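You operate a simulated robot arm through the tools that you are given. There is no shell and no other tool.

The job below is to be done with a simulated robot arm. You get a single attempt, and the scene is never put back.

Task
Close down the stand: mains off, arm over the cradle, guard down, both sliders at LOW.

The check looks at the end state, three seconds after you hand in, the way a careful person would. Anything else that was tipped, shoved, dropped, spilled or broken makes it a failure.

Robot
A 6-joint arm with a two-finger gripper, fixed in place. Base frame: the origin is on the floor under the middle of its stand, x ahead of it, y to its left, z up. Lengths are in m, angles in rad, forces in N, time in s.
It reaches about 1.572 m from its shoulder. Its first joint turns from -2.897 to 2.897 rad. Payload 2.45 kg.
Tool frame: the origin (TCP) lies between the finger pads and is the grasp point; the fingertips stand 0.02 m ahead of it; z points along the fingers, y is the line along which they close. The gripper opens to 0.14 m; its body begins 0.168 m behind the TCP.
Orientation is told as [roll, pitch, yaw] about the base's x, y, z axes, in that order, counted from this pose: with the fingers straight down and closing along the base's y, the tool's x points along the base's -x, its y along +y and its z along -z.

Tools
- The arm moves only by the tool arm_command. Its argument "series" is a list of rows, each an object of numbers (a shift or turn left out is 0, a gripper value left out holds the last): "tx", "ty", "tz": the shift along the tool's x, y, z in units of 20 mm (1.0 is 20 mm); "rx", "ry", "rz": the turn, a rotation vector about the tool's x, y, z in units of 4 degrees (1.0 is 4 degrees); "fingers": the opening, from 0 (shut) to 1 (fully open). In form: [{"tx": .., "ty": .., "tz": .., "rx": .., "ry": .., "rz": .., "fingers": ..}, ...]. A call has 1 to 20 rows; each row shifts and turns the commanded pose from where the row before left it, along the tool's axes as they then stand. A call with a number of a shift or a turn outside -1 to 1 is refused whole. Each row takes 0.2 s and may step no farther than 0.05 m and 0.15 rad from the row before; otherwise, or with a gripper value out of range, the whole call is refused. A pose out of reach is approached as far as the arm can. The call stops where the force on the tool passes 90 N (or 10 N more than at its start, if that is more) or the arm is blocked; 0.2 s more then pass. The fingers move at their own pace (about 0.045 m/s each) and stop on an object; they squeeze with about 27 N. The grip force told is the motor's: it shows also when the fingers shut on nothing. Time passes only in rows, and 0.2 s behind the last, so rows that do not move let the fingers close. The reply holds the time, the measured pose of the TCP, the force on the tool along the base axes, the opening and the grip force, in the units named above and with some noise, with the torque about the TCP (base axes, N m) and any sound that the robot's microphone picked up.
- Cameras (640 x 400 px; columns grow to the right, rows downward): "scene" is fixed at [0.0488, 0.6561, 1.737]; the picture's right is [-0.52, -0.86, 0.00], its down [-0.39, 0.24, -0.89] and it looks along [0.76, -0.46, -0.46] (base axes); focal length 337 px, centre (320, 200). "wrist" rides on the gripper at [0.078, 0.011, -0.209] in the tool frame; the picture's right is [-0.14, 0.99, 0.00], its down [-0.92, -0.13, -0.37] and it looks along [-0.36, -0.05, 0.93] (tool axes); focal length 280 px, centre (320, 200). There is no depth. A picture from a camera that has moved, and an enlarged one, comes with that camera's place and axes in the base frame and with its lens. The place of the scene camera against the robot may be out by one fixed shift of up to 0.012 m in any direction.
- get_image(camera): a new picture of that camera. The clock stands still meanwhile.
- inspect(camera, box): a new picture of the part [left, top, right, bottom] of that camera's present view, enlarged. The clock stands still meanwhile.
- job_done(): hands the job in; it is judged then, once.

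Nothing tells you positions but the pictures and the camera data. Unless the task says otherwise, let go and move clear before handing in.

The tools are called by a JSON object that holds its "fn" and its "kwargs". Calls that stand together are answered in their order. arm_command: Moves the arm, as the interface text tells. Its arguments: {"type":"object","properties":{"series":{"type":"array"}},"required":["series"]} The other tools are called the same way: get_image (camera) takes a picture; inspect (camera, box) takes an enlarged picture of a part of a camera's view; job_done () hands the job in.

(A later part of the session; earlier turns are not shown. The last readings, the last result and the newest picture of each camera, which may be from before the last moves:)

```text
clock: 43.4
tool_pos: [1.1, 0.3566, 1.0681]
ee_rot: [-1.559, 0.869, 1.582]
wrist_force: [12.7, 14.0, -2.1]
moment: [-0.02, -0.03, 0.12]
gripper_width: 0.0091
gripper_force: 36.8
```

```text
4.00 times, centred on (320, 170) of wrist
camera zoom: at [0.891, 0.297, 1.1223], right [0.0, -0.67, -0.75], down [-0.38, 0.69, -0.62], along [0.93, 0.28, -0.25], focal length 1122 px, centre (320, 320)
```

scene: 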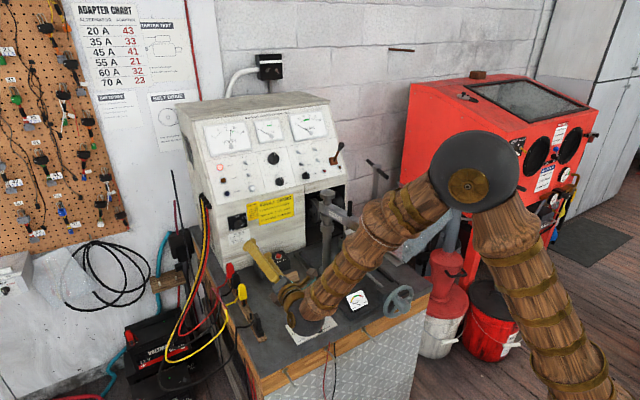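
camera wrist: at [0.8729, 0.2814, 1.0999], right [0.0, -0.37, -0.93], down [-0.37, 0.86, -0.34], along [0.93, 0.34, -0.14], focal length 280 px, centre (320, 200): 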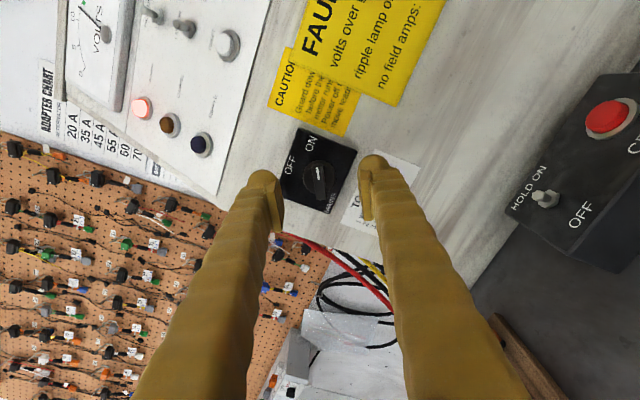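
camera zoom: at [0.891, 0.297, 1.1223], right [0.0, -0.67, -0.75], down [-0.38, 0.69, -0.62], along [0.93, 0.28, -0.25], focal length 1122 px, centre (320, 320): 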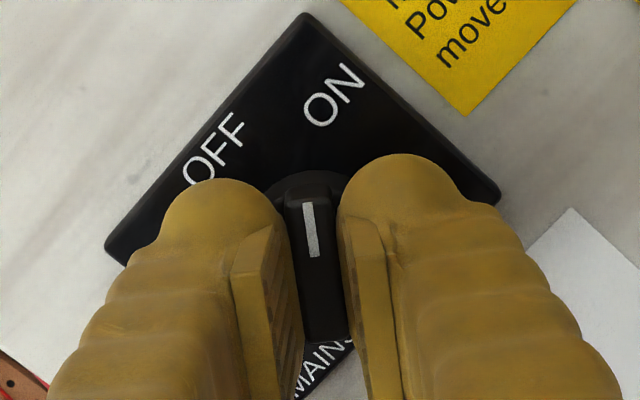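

The knob is turning with the fingers. Carrying on for the remaining 40°.

{"fn": "arm_command", "kwargs": {"series": [{"rz": -1}, {"rz": -1}, {"rz": -1}, {"rz": -1}, {"rz": -1}, {"rz": -1}, {"rz": -1}, {"rz": -1}, {"rz": -1}, {"rz": -1}]}}

{"fn": "inspect", "kwargs": {"camera": "wrist", "box": [260, 120, 380, 220]}}

{"fn": "get_image", "kwargs": {"camera": "scene"}}

```text
clock: 45.6
tool_pos: [1.1, 0.3552, 1.0661]
ee_rot: [-0.533, 1.56, 2.611]
wrist_force: [-23.2, -35.7, -21.3]
moment: [0.12, 0.21, -0.41]
gripper_width: 0.009
gripper_force: 36.2
```

```text
4.00 times, centred on (320, 170) of wrist
camera zoom: at [0.891, 0.3431, 1.1476], right [0.0, -0.99, -0.14], down [-0.38, 0.13, -0.92], along [0.93, 0.05, -0.37], focal length 1122 px, centre (320, 320)
```

zoom: 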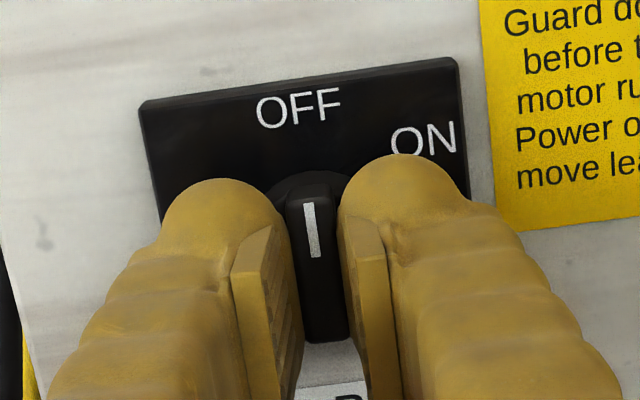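

```text
taken
```

scene: 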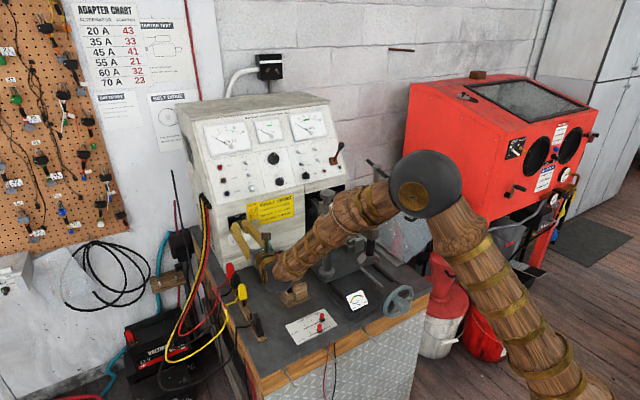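

The bar is now vertical, pointing at OFF. Checking the power lamp and meters.

{"fn": "inspect", "kwargs": {"camera": "scene", "box": [180, 90, 350, 230]}}

```text
2.86 times, centred on (265, 160) of scene
camera zoom: at [0.0488, 0.6561, 1.737], right [-0.52, -0.86, 0.0], down [-0.39, 0.24, -0.89], along [0.76, -0.46, -0.46], focal length 964 px, centre (477, 314)
```

zoom: 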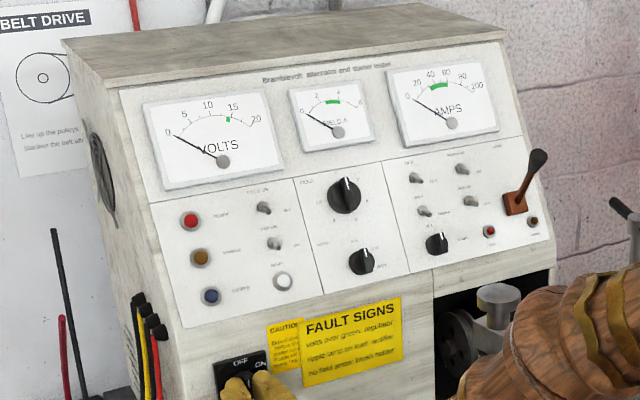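

Power lamp is out and volts read 0, so mains is off. I'll open the fingers and back straight out.

{"fn": "arm_command", "kwargs": {"series": [{"fingers": 0.4}, {}, {}, {"tz": -0.5}, {"tz": -1}, {"tz": -1}, {"tz": -1}, {"tz": -1}, {"tz": -1}, {"tz": -1}, {"tz": -1}, {"tz": -1}]}}

{"fn": "get_image", "kwargs": {"camera": "wrist"}}

{"fn": "inspect", "kwargs": {"camera": "scene", "box": [190, 180, 350, 300]}}

```text
clock: 48.2
tool_pos: [0.9291, 0.3551, 1.0718]
ee_rot: [-0.741, 1.561, 2.403]
wrist_force: [0.0, 0.3, -0.1]
moment: [0.0, -0.01, 0.0]
gripper_width: 0.0558
gripper_force: 0.1
```

```text
taken
camera wrist: at [0.7198, 0.343, 1.152], right [0.0, -0.99, -0.14], down [-0.38, 0.13, -0.92], along [0.93, 0.06, -0.37], focal length 280 px, centre (320, 200)
```

wrist: 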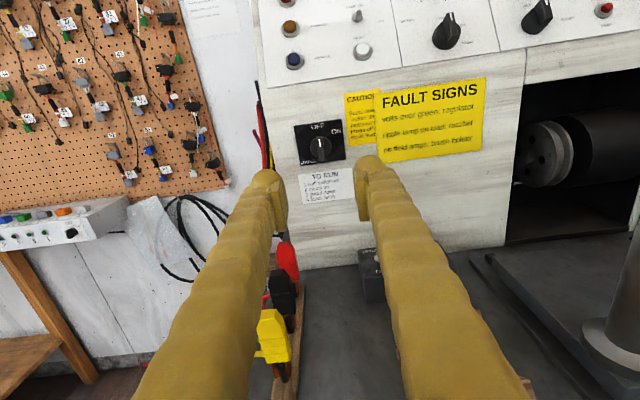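

```text
3.33 times, centred on (270, 240) of scene
camera zoom: at [0.0488, 0.6561, 1.737], right [-0.52, -0.86, 0.0], down [-0.39, 0.24, -0.89], along [0.76, -0.46, -0.46], focal length 1124 px, centre (487, 67)
```

zoom: 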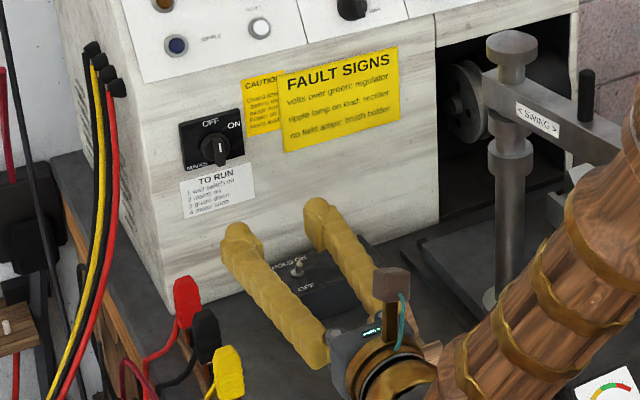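

The mains is done. Next is the swing arm. Its black peg is near (0.82,0.08,1.2), and the screw's T-bar rises to about z≈1.37 beside it. I'll back away, rise, and pitch the tool down for a good look from above.

{"fn": "arm_command", "kwargs": {"series": [{"tz": -1, "tx": 0.5}, {"tz": -1, "tx": 0.5}, {"tz": -1, "tx": 1}, {"tz": -1, "tx": 1}, {"tz": -1, "tx": 1}, {"tz": -1, "tx": 1}, {"tx": 1}, {"tx": 1}, {"tx": 1}, {"tx": 1}, {"tx": 1}, {"tx": 1}, {"tx": 1}, {"tx": 1}, {"tx": 1}, {"tx": 1}, {"tx": 1}, {"tx": 1}, {"tx": 1}, {"tx": 1}]}}

{"fn": "get_image", "kwargs": {"camera": "scene"}}

{"fn": "get_image", "kwargs": {"camera": "wrist"}}

```text
clock: 52.4
tool_pos: [0.8124, 0.3537, 1.4514]
ee_rot: [-0.62, 1.561, 2.526]
wrist_force: [-0.2, -0.5, 0.4]
moment: [-0.01, 0.0, 0.01]
gripper_width: 0.0561
gripper_force: 0.1
```

```text
taken
```

scene: 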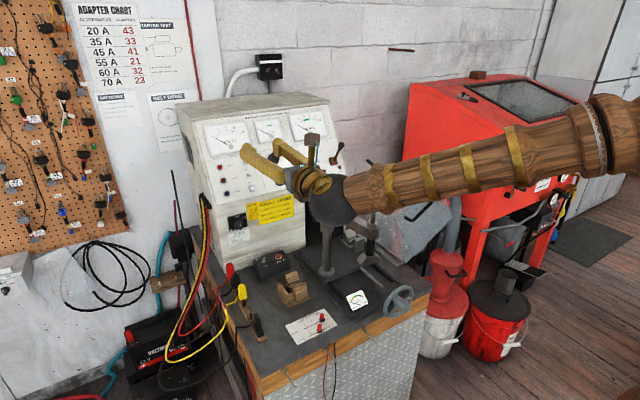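

```text
taken
camera wrist: at [0.6026, 0.3416, 1.5308], right [0.0, -0.99, -0.14], down [-0.38, 0.13, -0.92], along [0.93, 0.06, -0.37], focal length 280 px, centre (320, 200)
```

wrist: 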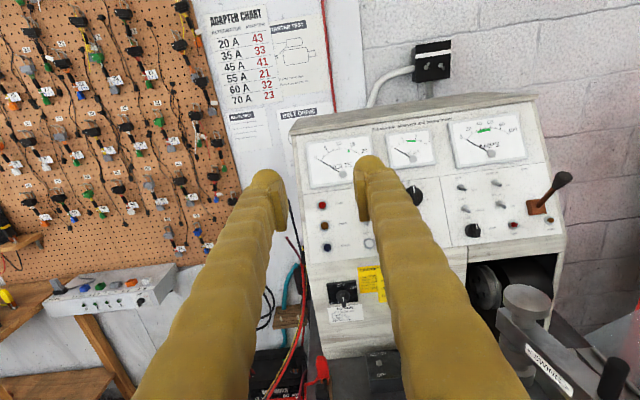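

The path is clear. I'll pitch the tool down in stages while shifting right towards the swing arm, staying high.

{"fn": "arm_command", "kwargs": {"series": [{"ry": -1, "ty": 0.5}, {"ry": -1, "ty": 0.5}, {"ry": -1, "ty": 0.5}, {"ry": -1, "ty": 0.5}, {"ry": -1, "ty": 0.5}, {"ry": -1, "ty": 0.5}, {"ry": -1, "ty": 0.5}, {"ry": -1, "ty": 0.5}, {"ry": -1, "ty": 0.5}, {"ry": -1, "ty": 0.5}, {"ry": -1}, {"ry": -1}]}}

{"fn": "get_image", "kwargs": {"camera": "wrist"}}

{"fn": "get_image", "kwargs": {"camera": "scene"}}

```text
clock: 55.0
tool_pos: [0.8135, 0.2518, 1.4491]
ee_rot: [-0.009, 0.725, 3.138]
wrist_force: [-0.7, 0.0, 0.4]
moment: [-0.01, 0.01, 0.01]
gripper_width: 0.0558
gripper_force: 0.0
```

```text
taken
camera wrist: at [0.733, 0.2393, 1.6585], right [-0.1, -0.99, -0.1], down [-0.93, 0.13, -0.33], along [0.34, 0.06, -0.94], focal length 280 px, centre (320, 200)
```

wrist: 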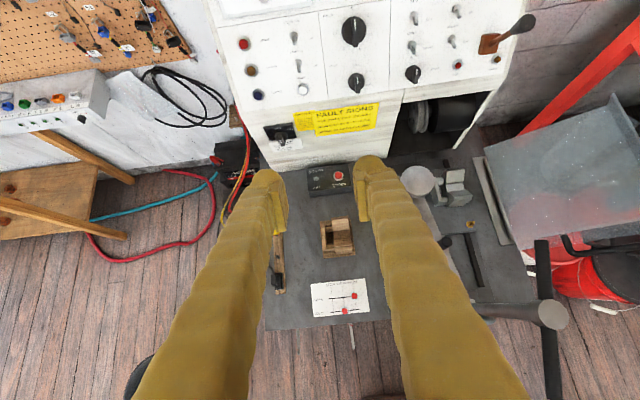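

```text
taken
```

scene: 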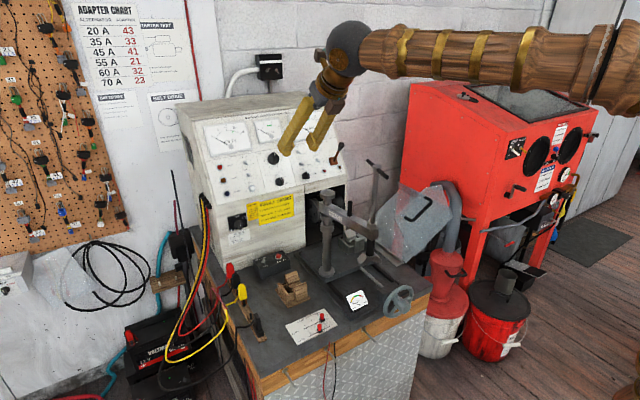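

A useful oblique view. Zooming on the swing arm and guard.

{"fn": "inspect", "kwargs": {"camera": "wrist", "box": [390, 140, 640, 400]}}

{"fn": "inspect", "kwargs": {"camera": "scene", "box": [300, 150, 420, 290]}}

```text
1.54 times, centred on (515, 270) of wrist
camera zoom: at [0.733, 0.2393, 1.6585], right [-0.1, -0.99, -0.1], down [-0.93, 0.13, -0.33], along [0.34, 0.06, -0.94], focal length 431 px, centre (20, 92)
```

zoom: 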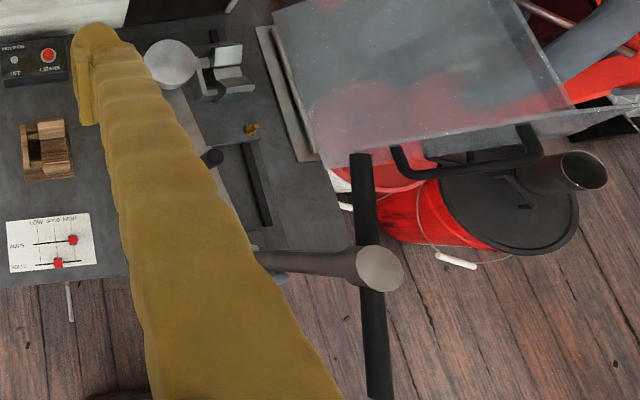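

```text
2.86 times, centred on (360, 220) of scene
camera zoom: at [0.0488, 0.6561, 1.737], right [-0.52, -0.86, 0.0], down [-0.39, 0.24, -0.89], along [0.76, -0.46, -0.46], focal length 964 px, centre (206, 143)
```

zoom: 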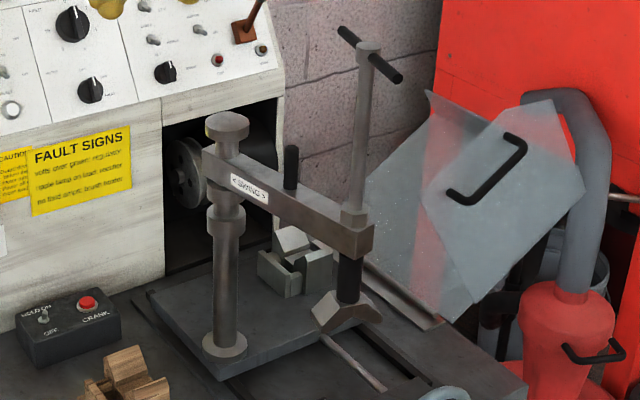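

Wrist rays put the post at (0.899,0.104), top z≈1.233, and the peg at (0.795,0.09) with its top at z≈1.24. The screw top is at (0.704,0.071,1.388), so the arm must swing about 107° to reach the V-block. I'll tilt the tool so the hand leans over the post, away from the T-bar, and lower well to the left of it first.

{"fn": "arm_command", "kwargs": {"series": [{"ry": -1, "tz": 0.374, "tx": -0.331, "fingers": 0.4}, {"ry": -1, "tz": 0.397, "tx": -0.304}, {"ry": -1, "tz": 0.417, "tx": -0.276}, {"ry": -1, "tz": 0.435, "tx": -0.246}, {"ry": -1, "tz": 0.451, "tx": -0.215}, {"ry": -1, "tz": 0.465, "tx": -0.183}, {"ry": -1, "tz": 0.477, "tx": -0.15}, {"ry": -1, "tz": 0.486, "tx": -0.117}, {"ry": -1, "tz": 0.493, "tx": -0.083}, {"ry": -1, "tz": 0.498, "tx": -0.048}, {"ry": -1}, {"ry": -1}, {"ry": -1}, {"ry": -1}, {"ry": -1}, {"ry": -1}, {"ry": -0.6}]}}

{"fn": "get_image", "kwargs": {"camera": "wrist"}}

{"fn": "get_image", "kwargs": {"camera": "scene"}}

```text
clock: 58.6
tool_pos: [0.7822, 0.2488, 1.3033]
ee_rot: [-0.012, -0.425, -3.136]
wrist_force: [-0.6, 0.4, 0.3]
moment: [-0.01, 0.03, -0.04]
gripper_width: 0.0559
gripper_force: 0.1
out of reach, approached as far as the arm can: row 15, 16, 17
```

```text
taken
camera wrist: at [0.9384, 0.2366, 1.4606], right [-0.12, -0.99, 0.05], down [-0.69, 0.12, 0.72], along [-0.72, 0.06, -0.7], focal length 280 px, centre (320, 200)
```

wrist: 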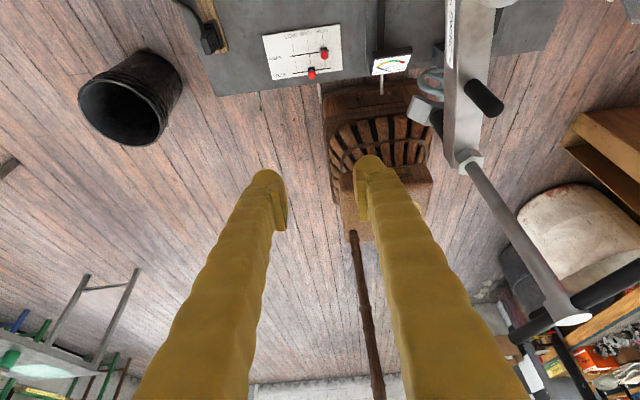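

```text
taken
```

scene: 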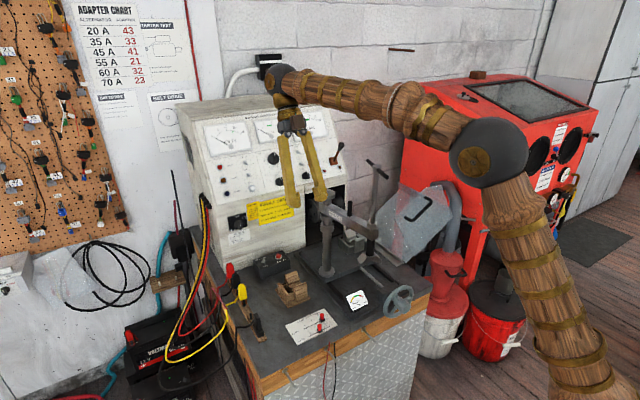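

The tool is tilted and clear of the T-bar. I'll slide right until the fingers straddle the peg's axis, still above it.

{"fn": "arm_command", "kwargs": {"series": [{"ty": 1}, {"ty": 1}, {"ty": 1, "tx": 0.2, "tz": -0.09}, {"ty": 1, "tx": 0.2, "tz": -0.09}, {"ty": 1, "tx": 0.2, "tz": -0.09}, {"ty": 1}, {"ty": 1}, {"ty": 0.9}]}}

{"fn": "get_image", "kwargs": {"camera": "wrist"}}

{"fn": "get_image", "kwargs": {"camera": "scene"}}

```text
clock: 60.4
tool_pos: [0.7921, 0.0997, 1.3014]
ee_rot: [-0.001, -0.433, 3.133]
wrist_force: [0.2, 0.6, 0.1]
moment: [0.05, 0.04, -0.01]
gripper_width: 0.0556
gripper_force: 0.0
out of reach, approached as far as the arm can: row 8
```

```text
taken
camera wrist: at [0.9494, 0.0882, 1.458], right [-0.13, -0.99, 0.06], down [-0.68, 0.13, 0.72], along [-0.72, 0.06, -0.69], focal length 280 px, centre (320, 200)
```

wrist: 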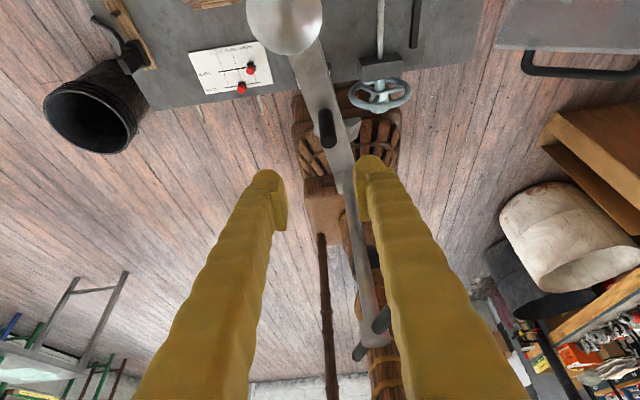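

```text
taken
```

scene: 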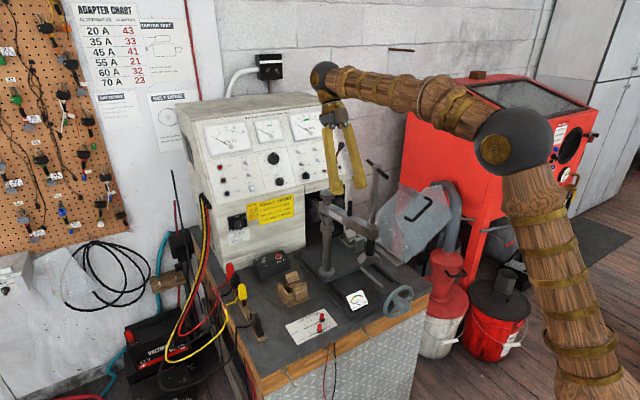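

The fingers are above and roughly over the peg. Zooming in to check alignment before descending.

{"fn": "inspect", "kwargs": {"camera": "wrist", "box": [240, 60, 420, 220]}}

{"fn": "inspect", "kwargs": {"camera": "scene", "box": [300, 110, 420, 250]}}

```text
2.50 times, centred on (330, 140) of wrist
camera zoom: at [0.9494, 0.0882, 1.458], right [-0.13, -0.99, 0.06], down [-0.68, 0.13, 0.72], along [-0.72, 0.06, -0.69], focal length 701 px, centre (295, 350)
```

zoom: 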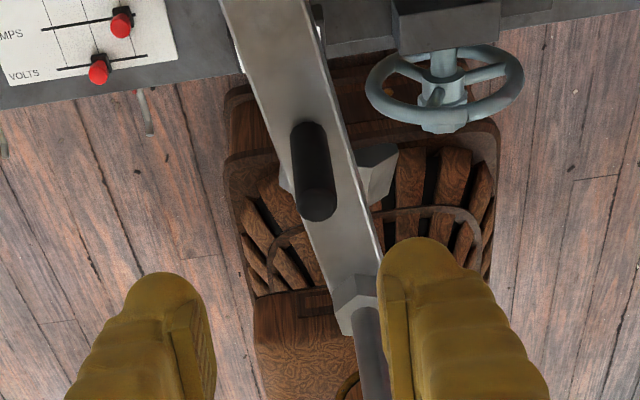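

```text
2.86 times, centred on (360, 180) of scene
camera zoom: at [0.0488, 0.6561, 1.737], right [-0.52, -0.86, 0.0], down [-0.39, 0.24, -0.89], along [0.76, -0.46, -0.46], focal length 964 px, centre (206, 257)
```

zoom: 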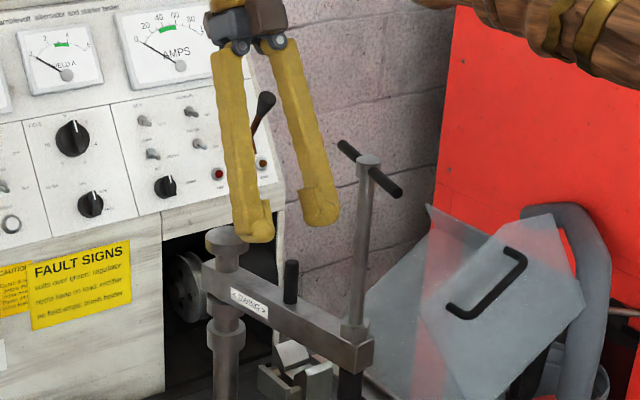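

The peg is 11.5 mm to tool +y. Correcting that and descending vertically to TCP z≈1.225, which puts the fingertips just above the beam.

{"fn": "arm_command", "kwargs": {"series": [{"tx": 0.4, "tz": 0.86, "ty": 0.3}, {"tx": 0.4, "tz": 0.86, "ty": 0.27}]}}

{"fn": "inspect", "kwargs": {"camera": "wrist", "box": [240, 60, 420, 220]}}

```text
clock: 61.0
tool_pos: [0.7912, 0.1061, 1.2634]
ee_rot: [-0.002, -0.433, 3.136]
wrist_force: [0.3, 0.3, 0.2]
moment: [0.02, -0.06, -0.05]
gripper_width: 0.0561
gripper_force: 0.0
out of reach, approached as far as the arm can: row 1, 2
```

```text
2.50 times, centred on (330, 140) of wrist
camera zoom: at [0.9483, 0.0937, 1.4211], right [-0.13, -0.99, 0.06], down [-0.68, 0.13, 0.72], along [-0.72, 0.06, -0.69], focal length 701 px, centre (295, 350)
```

zoom: 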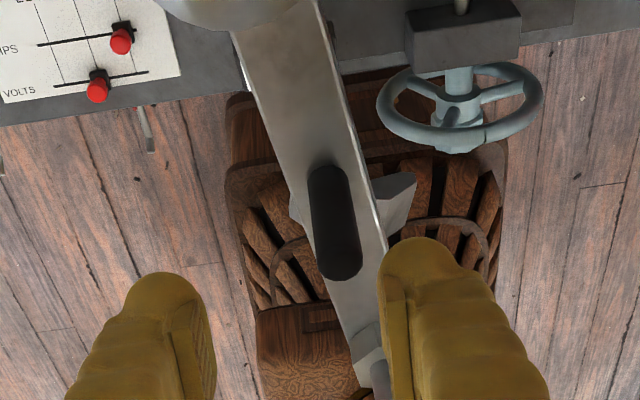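

The wrist bend is at its limit with this much tilt, so sideways motion was blocked. I'll reduce the tilt by 8° and then re-centre on the peg.

{"fn": "arm_command", "kwargs": {"series": [{"ry": 1}, {"ry": 1}, {"ty": 0.45}, {"ty": 0.42}]}}

{"fn": "inspect", "kwargs": {"camera": "wrist", "box": [240, 60, 420, 220]}}

{"fn": "inspect", "kwargs": {"camera": "scene", "box": [300, 110, 420, 250]}}

```text
clock: 62.0
tool_pos: [0.7906, 0.1054, 1.2632]
ee_rot: [-0.002, -0.294, 3.134]
wrist_force: [0.5, 0.0, -0.6]
moment: [0.01, 0.02, -0.04]
gripper_width: 0.056
gripper_force: 0.0
out of reach, approached as far as the arm can: row 3, 4
```

```text
2.50 times, centred on (330, 140) of wrist
camera zoom: at [0.925, 0.0933, 1.4415], right [-0.14, -0.99, 0.04], down [-0.77, 0.13, 0.62], along [-0.62, 0.06, -0.78], focal length 701 px, centre (295, 350)
```

zoom: 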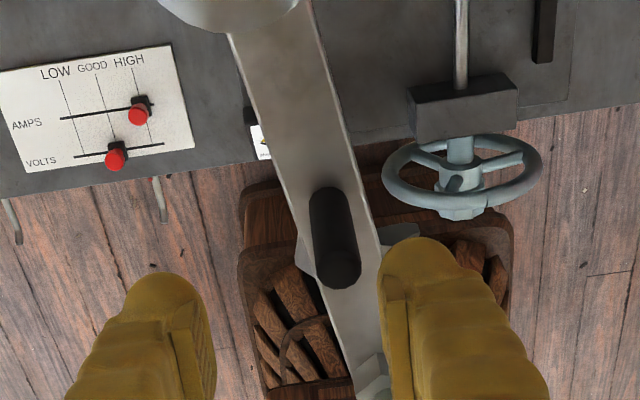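

```text
2.86 times, centred on (360, 180) of scene
camera zoom: at [0.0488, 0.6561, 1.737], right [-0.52, -0.86, 0.0], down [-0.39, 0.24, -0.89], along [0.76, -0.46, -0.46], focal length 964 px, centre (206, 257)
```

zoom: 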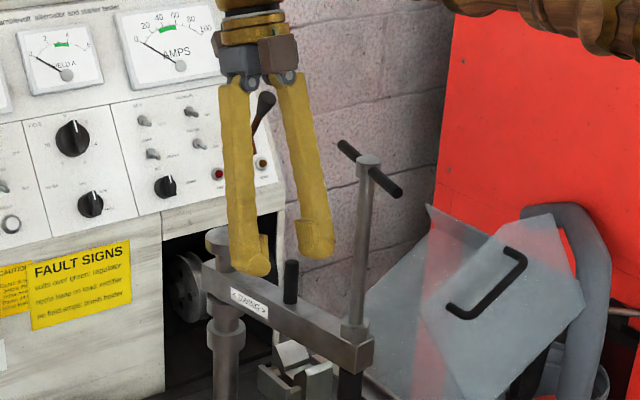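

Still blocked in −y, so this is likely the last joint's limit rather than tilt. I'll rise a little and test whether yawing counter-clockwise frees it; the swing needs that yaw anyway.

{"fn": "arm_command", "kwargs": {"series": [{"tx": -0.29, "tz": -0.95}, {"rz": -1}, {"rz": -1}, {"rz": -1}, {"rz": -1}, {"rz": -1}, {"ty": 0.45}]}}

{"fn": "get_image", "kwargs": {"camera": "wrist"}}

```text
clock: 63.6
tool_pos: [0.7914, 0.0988, 1.2826]
ee_rot: [0.003, -0.294, 3.126]
wrist_force: [-0.1, 0.0, 1.1]
moment: [0.0, -0.04, -0.01]
gripper_width: 0.0561
gripper_force: 0.1
out of reach, approached as far as the arm can: row 2, 3, 4, 5, 6
```

```text
taken
camera wrist: at [0.9258, 0.0855, 1.4609], right [-0.15, -0.99, 0.04], down [-0.77, 0.14, 0.62], along [-0.62, 0.06, -0.78], focal length 280 px, centre (320, 200)
```

wrist: 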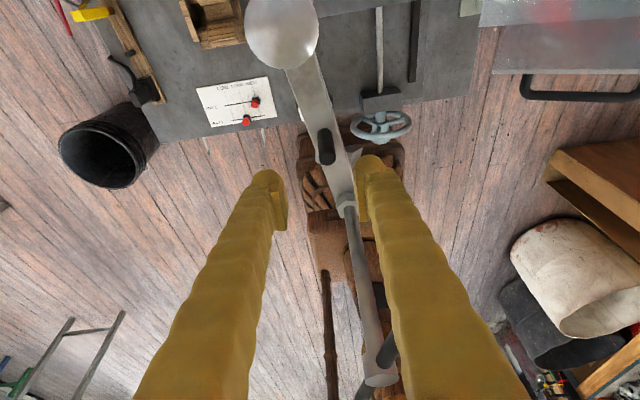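

Negative rz is blocked here too, so I'm at the edge of the last joint's range. I'll move away from the T-bar, roll the hand about 168° the other way, and swing from that side of the range.

{"fn": "arm_command", "kwargs": {"series": [{"ty": -1}, {"ty": -1}, {"ty": -1}, {"tx": -0.29, "tz": -0.95}, {"tx": -0.29, "tz": -0.95}, {"rz": 1}, {"rz": 1}, {"rz": 1}, {"rz": 1}, {"rz": 1}, {"rz": 1}, {"rz": 1}, {"rz": 1}, {"rz": 1}, {"rz": 1}, {"rz": 1}, {"rz": 1}, {"rz": 1}, {"rz": 1}, {"rz": 1}]}}

{"fn": "arm_command", "kwargs": {"series": [{"rz": 1}, {"rz": 1}, {"rz": 1}, {"rz": 1}, {"rz": 1}, {"rz": 1}, {"rz": 1}, {"rz": 1}, {"rz": 1}, {"rz": 1}, {"rz": 1}, {"rz": 1}, {"rz": 1}, {"rz": 1}, {"rz": 1}]}}

{"fn": "get_image", "kwargs": {"camera": "scene"}}

{"fn": "get_image", "kwargs": {"camera": "wrist"}}

```text
clock: 67.8
tool_pos: [0.793, 0.1562, 1.3236]
ee_rot: [0.254, -0.148, 2.068]
wrist_force: [0.8, 0.0, -0.1]
moment: [-0.01, -0.02, 0.01]
gripper_width: 0.0559
gripper_force: 0.1
```

```text
clock: 71.0
tool_pos: [0.7915, 0.1557, 1.3233]
ee_rot: [0.257, 0.143, 1.06]
wrist_force: [1.1, 0.0, 0.0]
moment: [0.01, -0.01, 0.02]
gripper_width: 0.0561
gripper_force: 0.1
```

```text
taken
```

scene: 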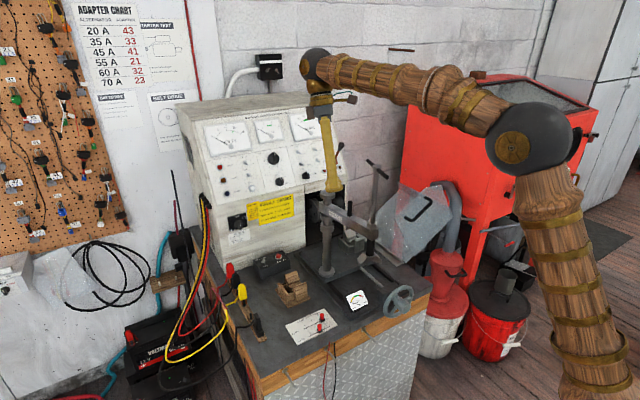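

```text
taken
camera wrist: at [0.8048, 0.0939, 1.5375], right [-0.75, 0.62, 0.23], down [0.66, 0.73, 0.19], along [-0.05, 0.29, -0.95], focal length 280 px, centre (320, 200)
```

wrist: 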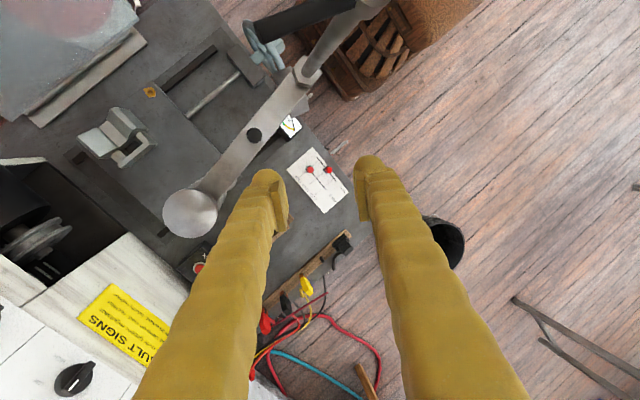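

The roll is working and I have a nice view of the beam, peg and V-block. Continuing 48° more so the fingers close across the beam.

{"fn": "arm_command", "kwargs": {"series": [{"rz": 1}, {"rz": 1}, {"rz": 1}, {"rz": 1}, {"rz": 1}, {"rz": 1}, {"rz": 1}, {"rz": 1}, {"rz": 1}, {"rz": 1}, {"rz": 1}, {"rz": 1}]}}

{"fn": "get_image", "kwargs": {"camera": "wrist"}}

{"fn": "inspect", "kwargs": {"camera": "scene", "box": [280, 60, 420, 250]}}

```text
clock: 73.6
tool_pos: [0.7926, 0.155, 1.3225]
ee_rot: [0.066, 0.285, 0.213]
wrist_force: [-0.3, -0.5, 0.4]
moment: [-0.01, 0.02, 0.02]
gripper_width: 0.0561
gripper_force: 0.1
```

```text
taken
camera wrist: at [0.7765, 0.1499, 1.5459], right [-0.06, 1.0, 0.02], down [0.99, 0.06, 0.08], along [0.08, 0.03, -1.0], focal length 280 px, centre (320, 200)
```

wrist: 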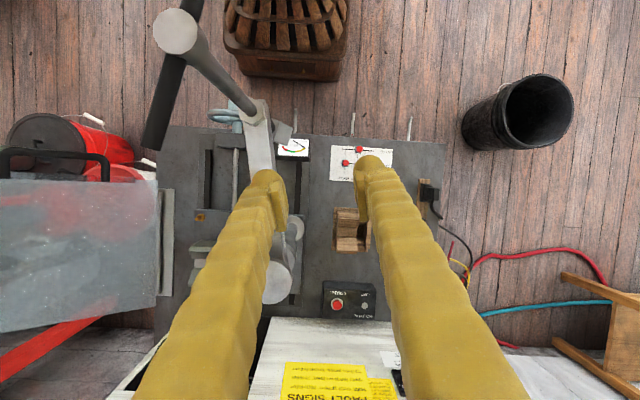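

```text
2.11 times, centred on (350, 155) of scene
camera zoom: at [0.0488, 0.6561, 1.737], right [-0.52, -0.86, 0.0], down [-0.39, 0.24, -0.89], along [0.76, -0.46, -0.46], focal length 710 px, centre (257, 295)
```

zoom: 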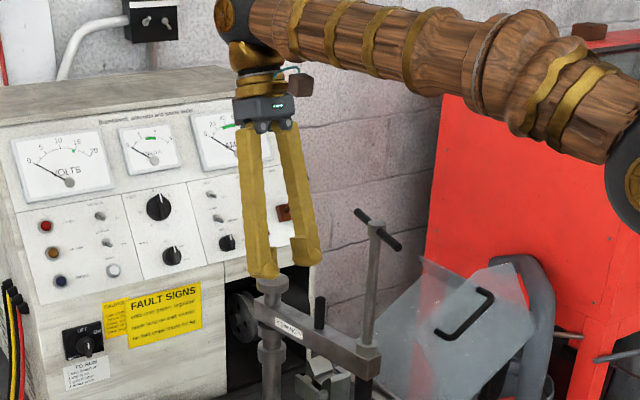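

Measurements agree: post (0.900,0.104), peg (0.797,0.088), V-block (0.985,-0.077), so the swing is about 106°. Moving over the peg now.

{"fn": "arm_command", "kwargs": {"series": [{"ty": -0.84, "tz": 0.43}, {"ty": -0.84, "tz": 0.43}, {"ty": -0.84, "tz": 0.43}, {"ty": -0.84, "tz": 0.43}]}}

{"fn": "inspect", "kwargs": {"camera": "wrist", "box": [220, 90, 420, 230]}}

{"fn": "inspect", "kwargs": {"camera": "scene", "box": [280, 60, 420, 250]}}

```text
clock: 74.6
tool_pos: [0.7956, 0.0908, 1.2867]
ee_rot: [0.068, 0.286, 0.215]
wrist_force: [0.9, 0.3, 0.0]
moment: [-0.01, 0.01, -0.01]
gripper_width: 0.0563
gripper_force: 0.2
```

```text
2.86 times, centred on (320, 160) of wrist
camera zoom: at [0.7798, 0.0843, 1.5092], right [-0.06, 1.0, 0.02], down [0.99, 0.06, 0.08], along [0.08, 0.03, -1.0], focal length 801 px, centre (320, 314)
```

zoom: 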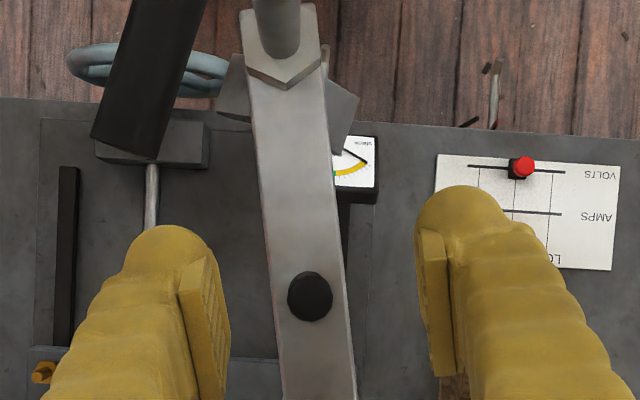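

```text
2.11 times, centred on (350, 155) of scene
camera zoom: at [0.0488, 0.6561, 1.737], right [-0.52, -0.86, 0.0], down [-0.39, 0.24, -0.89], along [0.76, -0.46, -0.46], focal length 710 px, centre (257, 295)
```

zoom: 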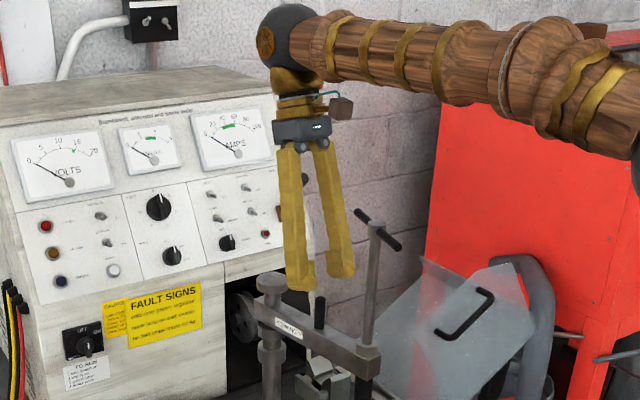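

The peg is centred between the fingers. Descending 63 mm around it.

{"fn": "arm_command", "kwargs": {"series": [{"tx": -0.22, "ty": -0.08, "tz": 0.755}, {"tx": -0.22, "ty": -0.08, "tz": 0.755}, {"tx": -0.22, "ty": -0.08, "tz": 0.755}, {"tx": -0.22, "ty": -0.08, "tz": 0.755}]}}

{"fn": "inspect", "kwargs": {"camera": "wrist", "box": [220, 90, 420, 230]}}

{"fn": "inspect", "kwargs": {"camera": "scene", "box": [280, 100, 420, 290]}}

```text
clock: 75.6
tool_pos: [0.7927, 0.088, 1.2227]
ee_rot: [0.066, 0.286, 0.215]
wrist_force: [-0.4, -0.1, -0.3]
moment: [-0.02, 0.01, -0.03]
gripper_width: 0.0555
gripper_force: 0.1
```

```text
2.86 times, centred on (320, 160) of wrist
camera zoom: at [0.7781, 0.0817, 1.4458], right [-0.06, 1.0, 0.02], down [0.99, 0.06, 0.09], along [0.08, 0.03, -1.0], focal length 801 px, centre (320, 314)
```

zoom: 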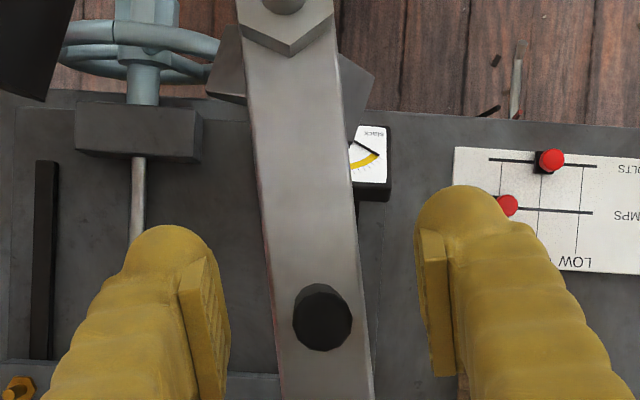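

```text
2.11 times, centred on (350, 195) of scene
camera zoom: at [0.0488, 0.6561, 1.737], right [-0.52, -0.86, 0.0], down [-0.39, 0.24, -0.89], along [0.76, -0.46, -0.46], focal length 710 px, centre (257, 210)
```

zoom: 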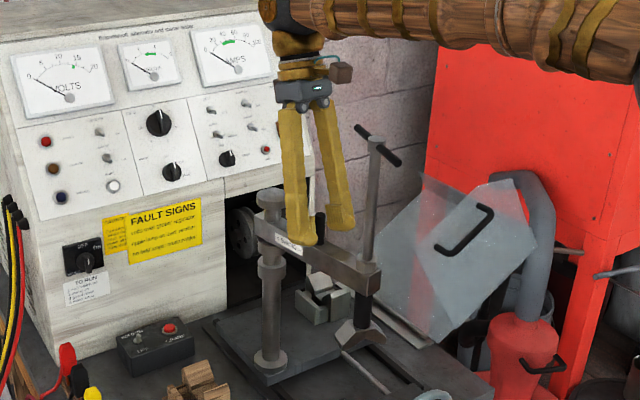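

The peg is well inside the fingers. I'll close to about 24 mm as a loose cage and start swinging along the arc, checking after the first 20°.

{"fn": "arm_command", "kwargs": {"series": [{"fingers": 0.17}, {}, {}, {"tx": 0.01, "ty": -0.363, "tz": -0.022, "rx": 0.287, "ry": 0.061, "rz": -0.956}, {"tx": 0.01, "ty": -0.363, "tz": -0.022, "rx": 0.287, "ry": 0.061, "rz": -0.956}, {"tx": 0.01, "ty": -0.363, "tz": -0.022, "rx": 0.287, "ry": 0.061, "rz": -0.956}, {"tx": 0.01, "ty": -0.363, "tz": -0.022, "rx": 0.287, "ry": 0.061, "rz": -0.956}, {"tx": 0.01, "ty": -0.363, "tz": -0.022, "rx": 0.287, "ry": 0.061, "rz": -0.956}]}}

{"fn": "get_image", "kwargs": {"camera": "wrist"}}

{"fn": "get_image", "kwargs": {"camera": "scene"}}

```text
clock: 77.4
tool_pos: [0.8083, 0.0519, 1.2236]
ee_rot: [0.063, 0.286, 0.562]
wrist_force: [-0.7, -0.2, 0.2]
moment: [-0.01, 0.0, -0.04]
gripper_width: 0.0246
gripper_force: 0.2
```

```text
taken
camera wrist: at [0.7939, 0.0414, 1.4457], right [-0.4, 0.92, 0.02], down [0.91, 0.4, 0.09], along [0.07, 0.05, -1.0], focal length 280 px, centre (320, 200)
```

wrist: 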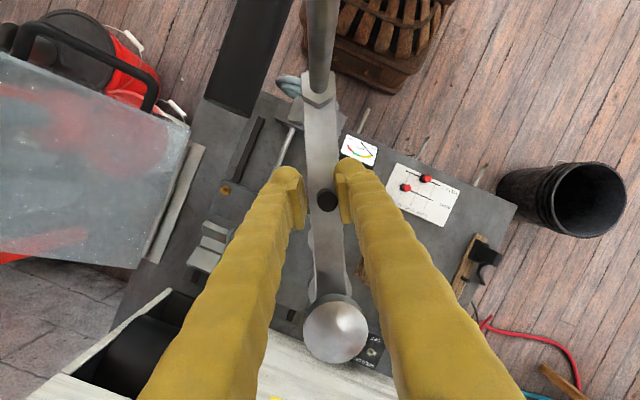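

```text
taken
```

scene: 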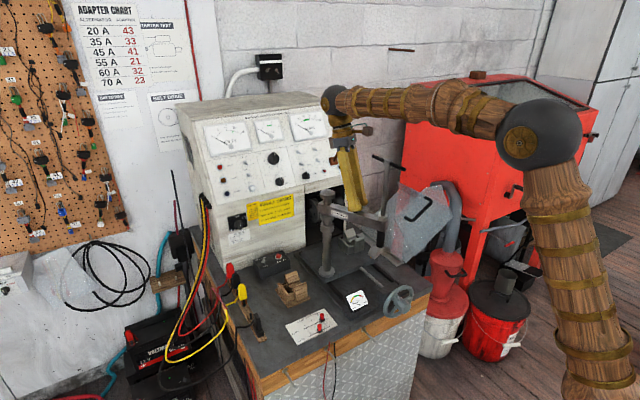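

The arm follows with almost no force. Continuing another 28° and checking clearance to the guard.

{"fn": "arm_command", "kwargs": {"series": [{"tx": 0.01, "ty": -0.363, "tz": -0.022, "rx": 0.287, "ry": 0.061, "rz": -0.956}, {"tx": 0.01, "ty": -0.363, "tz": -0.022, "rx": 0.287, "ry": 0.061, "rz": -0.956}, {"tx": 0.01, "ty": -0.363, "tz": -0.022, "rx": 0.287, "ry": 0.061, "rz": -0.956}, {"tx": 0.01, "ty": -0.363, "tz": -0.022, "rx": 0.287, "ry": 0.061, "rz": -0.956}, {"tx": 0.01, "ty": -0.363, "tz": -0.022, "rx": 0.287, "ry": 0.061, "rz": -0.956}, {"tx": 0.01, "ty": -0.363, "tz": -0.022, "rx": 0.287, "ry": 0.061, "rz": -0.956}]}}

{"fn": "get_image", "kwargs": {"camera": "wrist"}}

{"fn": "inspect", "kwargs": {"camera": "scene", "box": [300, 130, 460, 290]}}

```text
clock: 78.8
tool_pos: [0.8351, 0.0214, 1.2236]
ee_rot: [0.062, 0.286, 0.981]
wrist_force: [-1.4, -0.5, -0.4]
moment: [0.01, 0.01, 0.03]
gripper_width: 0.0246
gripper_force: 0.3
```

```text
taken
camera wrist: at [0.8269, 0.0062, 1.4462], right [-0.74, 0.67, 0.02], down [0.67, 0.73, 0.09], along [0.04, 0.08, -1.0], focal length 280 px, centre (320, 200)
```

wrist: 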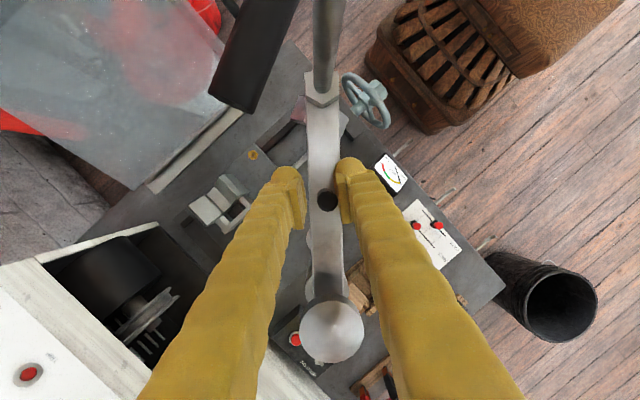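

```text
2.50 times, centred on (380, 210) of scene
camera zoom: at [0.0488, 0.6561, 1.737], right [-0.52, -0.86, 0.0], down [-0.39, 0.24, -0.89], along [0.76, -0.46, -0.46], focal length 843 px, centre (170, 175)
```

zoom: 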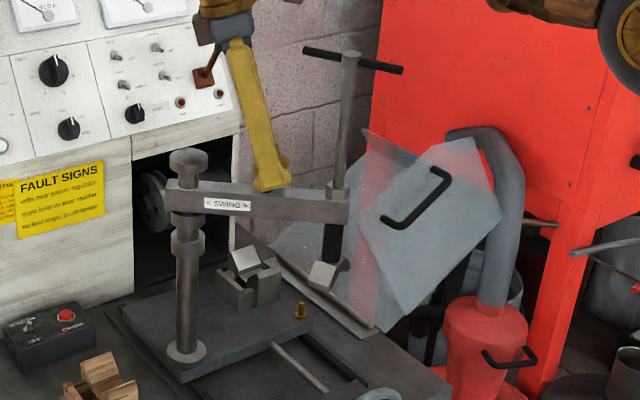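

The arm is at about −127°. The next part passes closest to the guard's open tip at (0.81,-0.12,1.11), with an estimated 2–4 cm to spare. I'll go in small steps and watch force and view.

{"fn": "arm_command", "kwargs": {"series": [{"tx": 0.01, "ty": -0.363, "tz": -0.022, "rx": 0.287, "ry": 0.061, "rz": -0.956}, {"tx": 0.01, "ty": -0.363, "tz": -0.022, "rx": 0.287, "ry": 0.061, "rz": -0.956}, {"tx": 0.01, "ty": -0.363, "tz": -0.022, "rx": 0.287, "ry": 0.061, "rz": -0.956}]}}

{"fn": "inspect", "kwargs": {"camera": "wrist", "box": [130, 0, 450, 210]}}

{"fn": "inspect", "kwargs": {"camera": "scene", "box": [300, 130, 460, 290]}}

```text
clock: 79.6
tool_pos: [0.8544, 0.0094, 1.2226]
ee_rot: [0.06, 0.287, 1.19]
wrist_force: [-1.4, 0.2, 0.4]
moment: [0.02, -0.02, 0.04]
gripper_width: 0.0239
gripper_force: 0.2
```

```text
1.90 times, centred on (290, 105) of wrist
camera zoom: at [0.8495, -0.0063, 1.4451], right [-0.86, 0.51, 0.02], down [0.5, 0.86, 0.09], along [0.03, 0.08, -1.0], focal length 534 px, centre (377, 381)
```

zoom: 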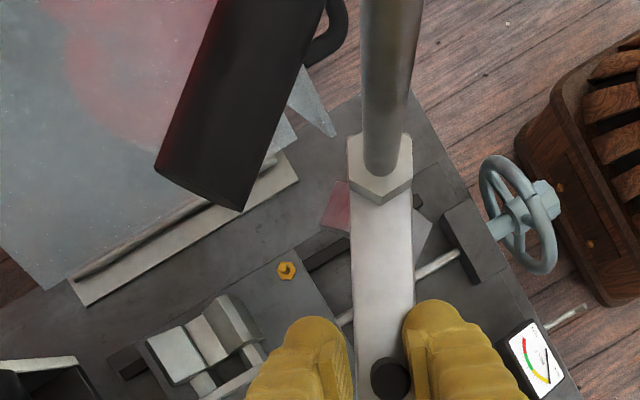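

```text
2.50 times, centred on (380, 210) of scene
camera zoom: at [0.0488, 0.6561, 1.737], right [-0.52, -0.86, 0.0], down [-0.39, 0.24, -0.89], along [0.76, -0.46, -0.46], focal length 843 px, centre (170, 175)
```

zoom: 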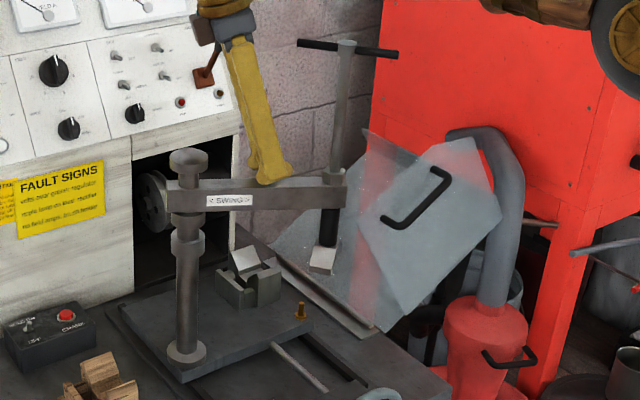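

Force is near zero and the guard tip lies outside the beam's sweep. Continuing in small steps.

{"fn": "arm_command", "kwargs": {"series": [{"tx": 0.01, "ty": -0.363, "tz": -0.022, "rx": 0.287, "ry": 0.061, "rz": -0.956}, {"tx": 0.01, "ty": -0.363, "tz": -0.022, "rx": 0.287, "ry": 0.061, "rz": -0.956}, {"tx": 0.01, "ty": -0.363, "tz": -0.022, "rx": 0.287, "ry": 0.061, "rz": -0.956}]}}

{"fn": "inspect", "kwargs": {"camera": "wrist", "box": [130, 0, 450, 210]}}

{"fn": "inspect", "kwargs": {"camera": "scene", "box": [300, 130, 460, 290]}}

```text
clock: 80.4
tool_pos: [0.8751, 0.0008, 1.2225]
ee_rot: [0.059, 0.289, 1.397]
wrist_force: [-0.1, 0.4, -0.9]
moment: [0.0, 0.0, 0.03]
gripper_width: 0.0246
gripper_force: 0.2
```

```text
1.90 times, centred on (290, 105) of wrist
camera zoom: at [0.8726, -0.015, 1.4452], right [-0.95, 0.32, 0.02], down [0.32, 0.94, 0.08], along [0.01, 0.09, -1.0], focal length 534 px, centre (377, 381)
```

zoom: 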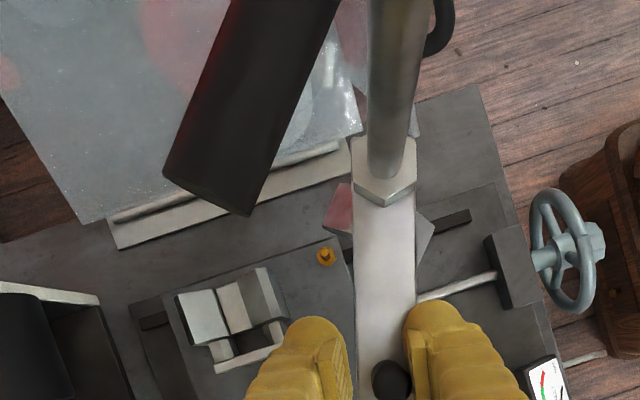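

```text
2.50 times, centred on (380, 210) of scene
camera zoom: at [0.0488, 0.6561, 1.737], right [-0.52, -0.86, 0.0], down [-0.39, 0.24, -0.89], along [0.76, -0.46, -0.46], focal length 843 px, centre (170, 175)
```

zoom: 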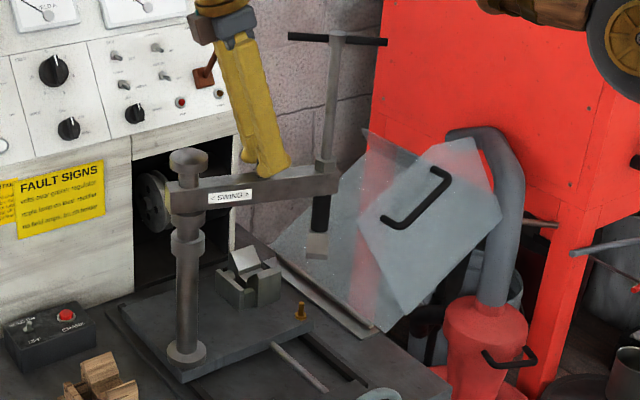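

No contact, and it's passing the guard. Continuing 24°.

{"fn": "arm_command", "kwargs": {"series": [{"tx": 0.01, "ty": -0.363, "tz": -0.022, "rx": 0.287, "ry": 0.061, "rz": -0.956}, {"tx": 0.01, "ty": -0.363, "tz": -0.022, "rx": 0.287, "ry": 0.061, "rz": -0.956}, {"tx": 0.01, "ty": -0.363, "tz": -0.022, "rx": 0.287, "ry": 0.061, "rz": -0.956}, {"tx": 0.01, "ty": -0.363, "tz": -0.022, "rx": 0.287, "ry": 0.061, "rz": -0.956}, {"tx": 0.01, "ty": -0.363, "tz": -0.022, "rx": 0.287, "ry": 0.061, "rz": -0.956}, {"tx": 0.01, "ty": -0.363, "tz": -0.022, "rx": 0.287, "ry": 0.061, "rz": -0.956}]}}

{"fn": "inspect", "kwargs": {"camera": "wrist", "box": [130, 0, 450, 210]}}

{"fn": "inspect", "kwargs": {"camera": "scene", "box": [300, 130, 460, 290]}}

```text
clock: 81.8
tool_pos: [0.9194, 0.0008, 1.2232]
ee_rot: [0.055, 0.29, 1.819]
wrist_force: [0.3, 0.8, 0.7]
moment: [0.01, 0.0, 0.0]
gripper_width: 0.0242
gripper_force: 0.2
```

```text
1.90 times, centred on (290, 105) of wrist
camera zoom: at [0.9236, -0.0143, 1.4472], right [-1.0, -0.1, 0.01], down [-0.1, 0.99, 0.08], along [-0.02, 0.08, -1.0], focal length 534 px, centre (377, 381)
```

zoom: 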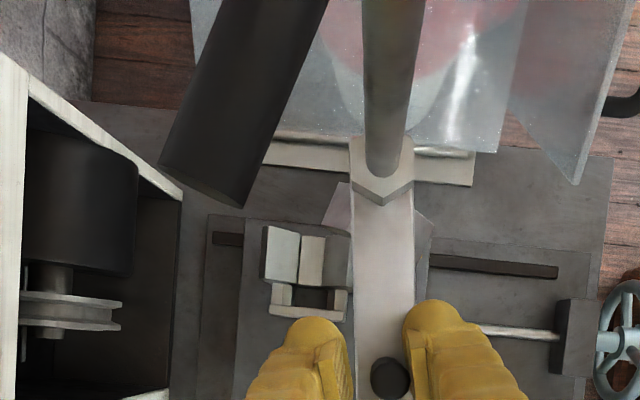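

```text
2.50 times, centred on (380, 210) of scene
camera zoom: at [0.0488, 0.6561, 1.737], right [-0.52, -0.86, 0.0], down [-0.39, 0.24, -0.89], along [0.76, -0.46, -0.46], focal length 843 px, centre (170, 175)
```

zoom: 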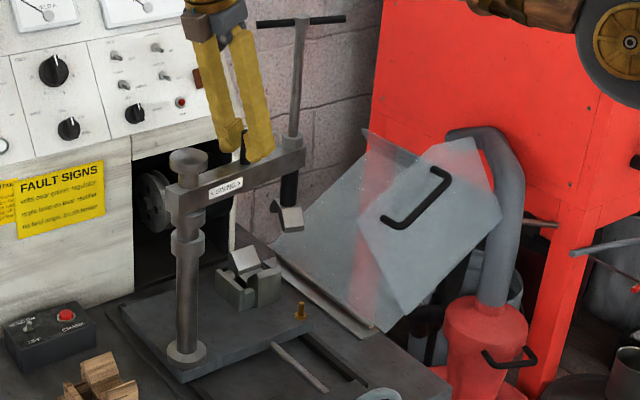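

The arm is about 15° short of the V-block. Continuing 12°.

{"fn": "arm_command", "kwargs": {"series": [{"tx": 0.01, "ty": -0.363, "tz": -0.022, "rx": 0.287, "ry": 0.061, "rz": -0.956}, {"tx": 0.01, "ty": -0.363, "tz": -0.022, "rx": 0.287, "ry": 0.061, "rz": -0.956}, {"tx": 0.01, "ty": -0.363, "tz": -0.022, "rx": 0.287, "ry": 0.061, "rz": -0.956}]}}

{"fn": "get_image", "kwargs": {"camera": "wrist"}}

{"fn": "inspect", "kwargs": {"camera": "wrist", "box": [200, 40, 420, 210]}}

{"fn": "inspect", "kwargs": {"camera": "scene", "box": [300, 150, 420, 270]}}

```text
clock: 82.6
tool_pos: [0.9404, 0.0079, 1.2236]
ee_rot: [0.056, 0.29, 2.027]
wrist_force: [-1.9, -0.2, 0.6]
moment: [0.03, -0.01, 0.03]
gripper_width: 0.0242
gripper_force: 0.6
```

```text
taken
camera wrist: at [0.9468, -0.0054, 1.4473], right [-0.95, -0.3, 0.01], down [-0.3, 0.95, 0.08], along [-0.04, 0.07, -1.0], focal length 280 px, centre (320, 200)
```

wrist: 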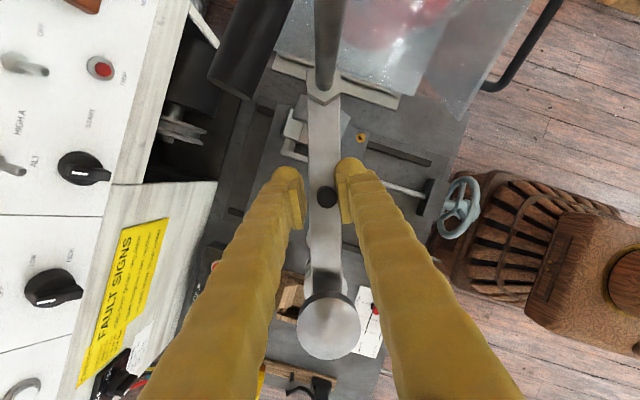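

```text
2.35 times, centred on (310, 125) of wrist
camera zoom: at [0.9468, -0.0054, 1.4473], right [-0.95, -0.3, 0.01], down [-0.3, 0.95, 0.08], along [-0.04, 0.07, -1.0], focal length 660 px, centre (344, 376)
```

zoom: 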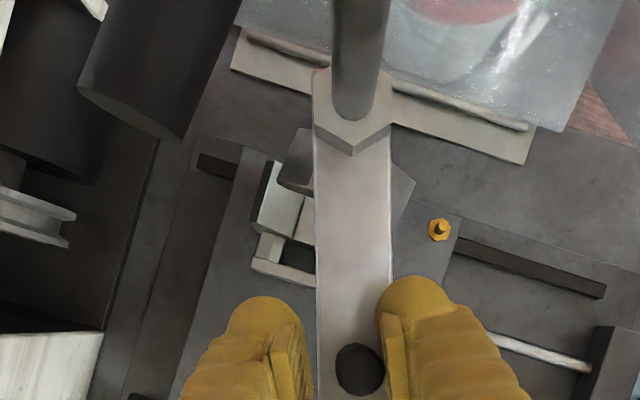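

```text
3.33 times, centred on (360, 210) of scene
camera zoom: at [0.0488, 0.6561, 1.737], right [-0.52, -0.86, 0.0], down [-0.39, 0.24, -0.89], along [0.76, -0.46, -0.46], focal length 1124 px, centre (187, 167)
```

zoom: 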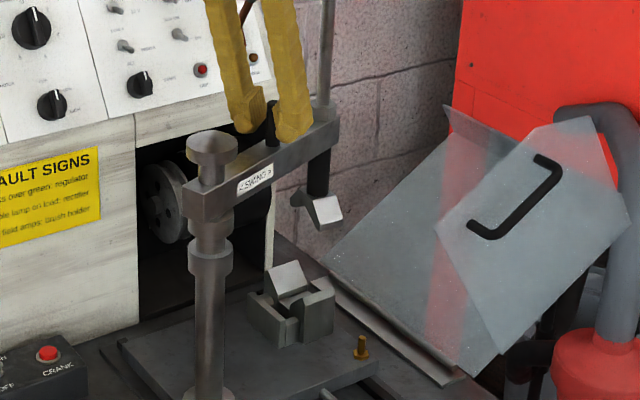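

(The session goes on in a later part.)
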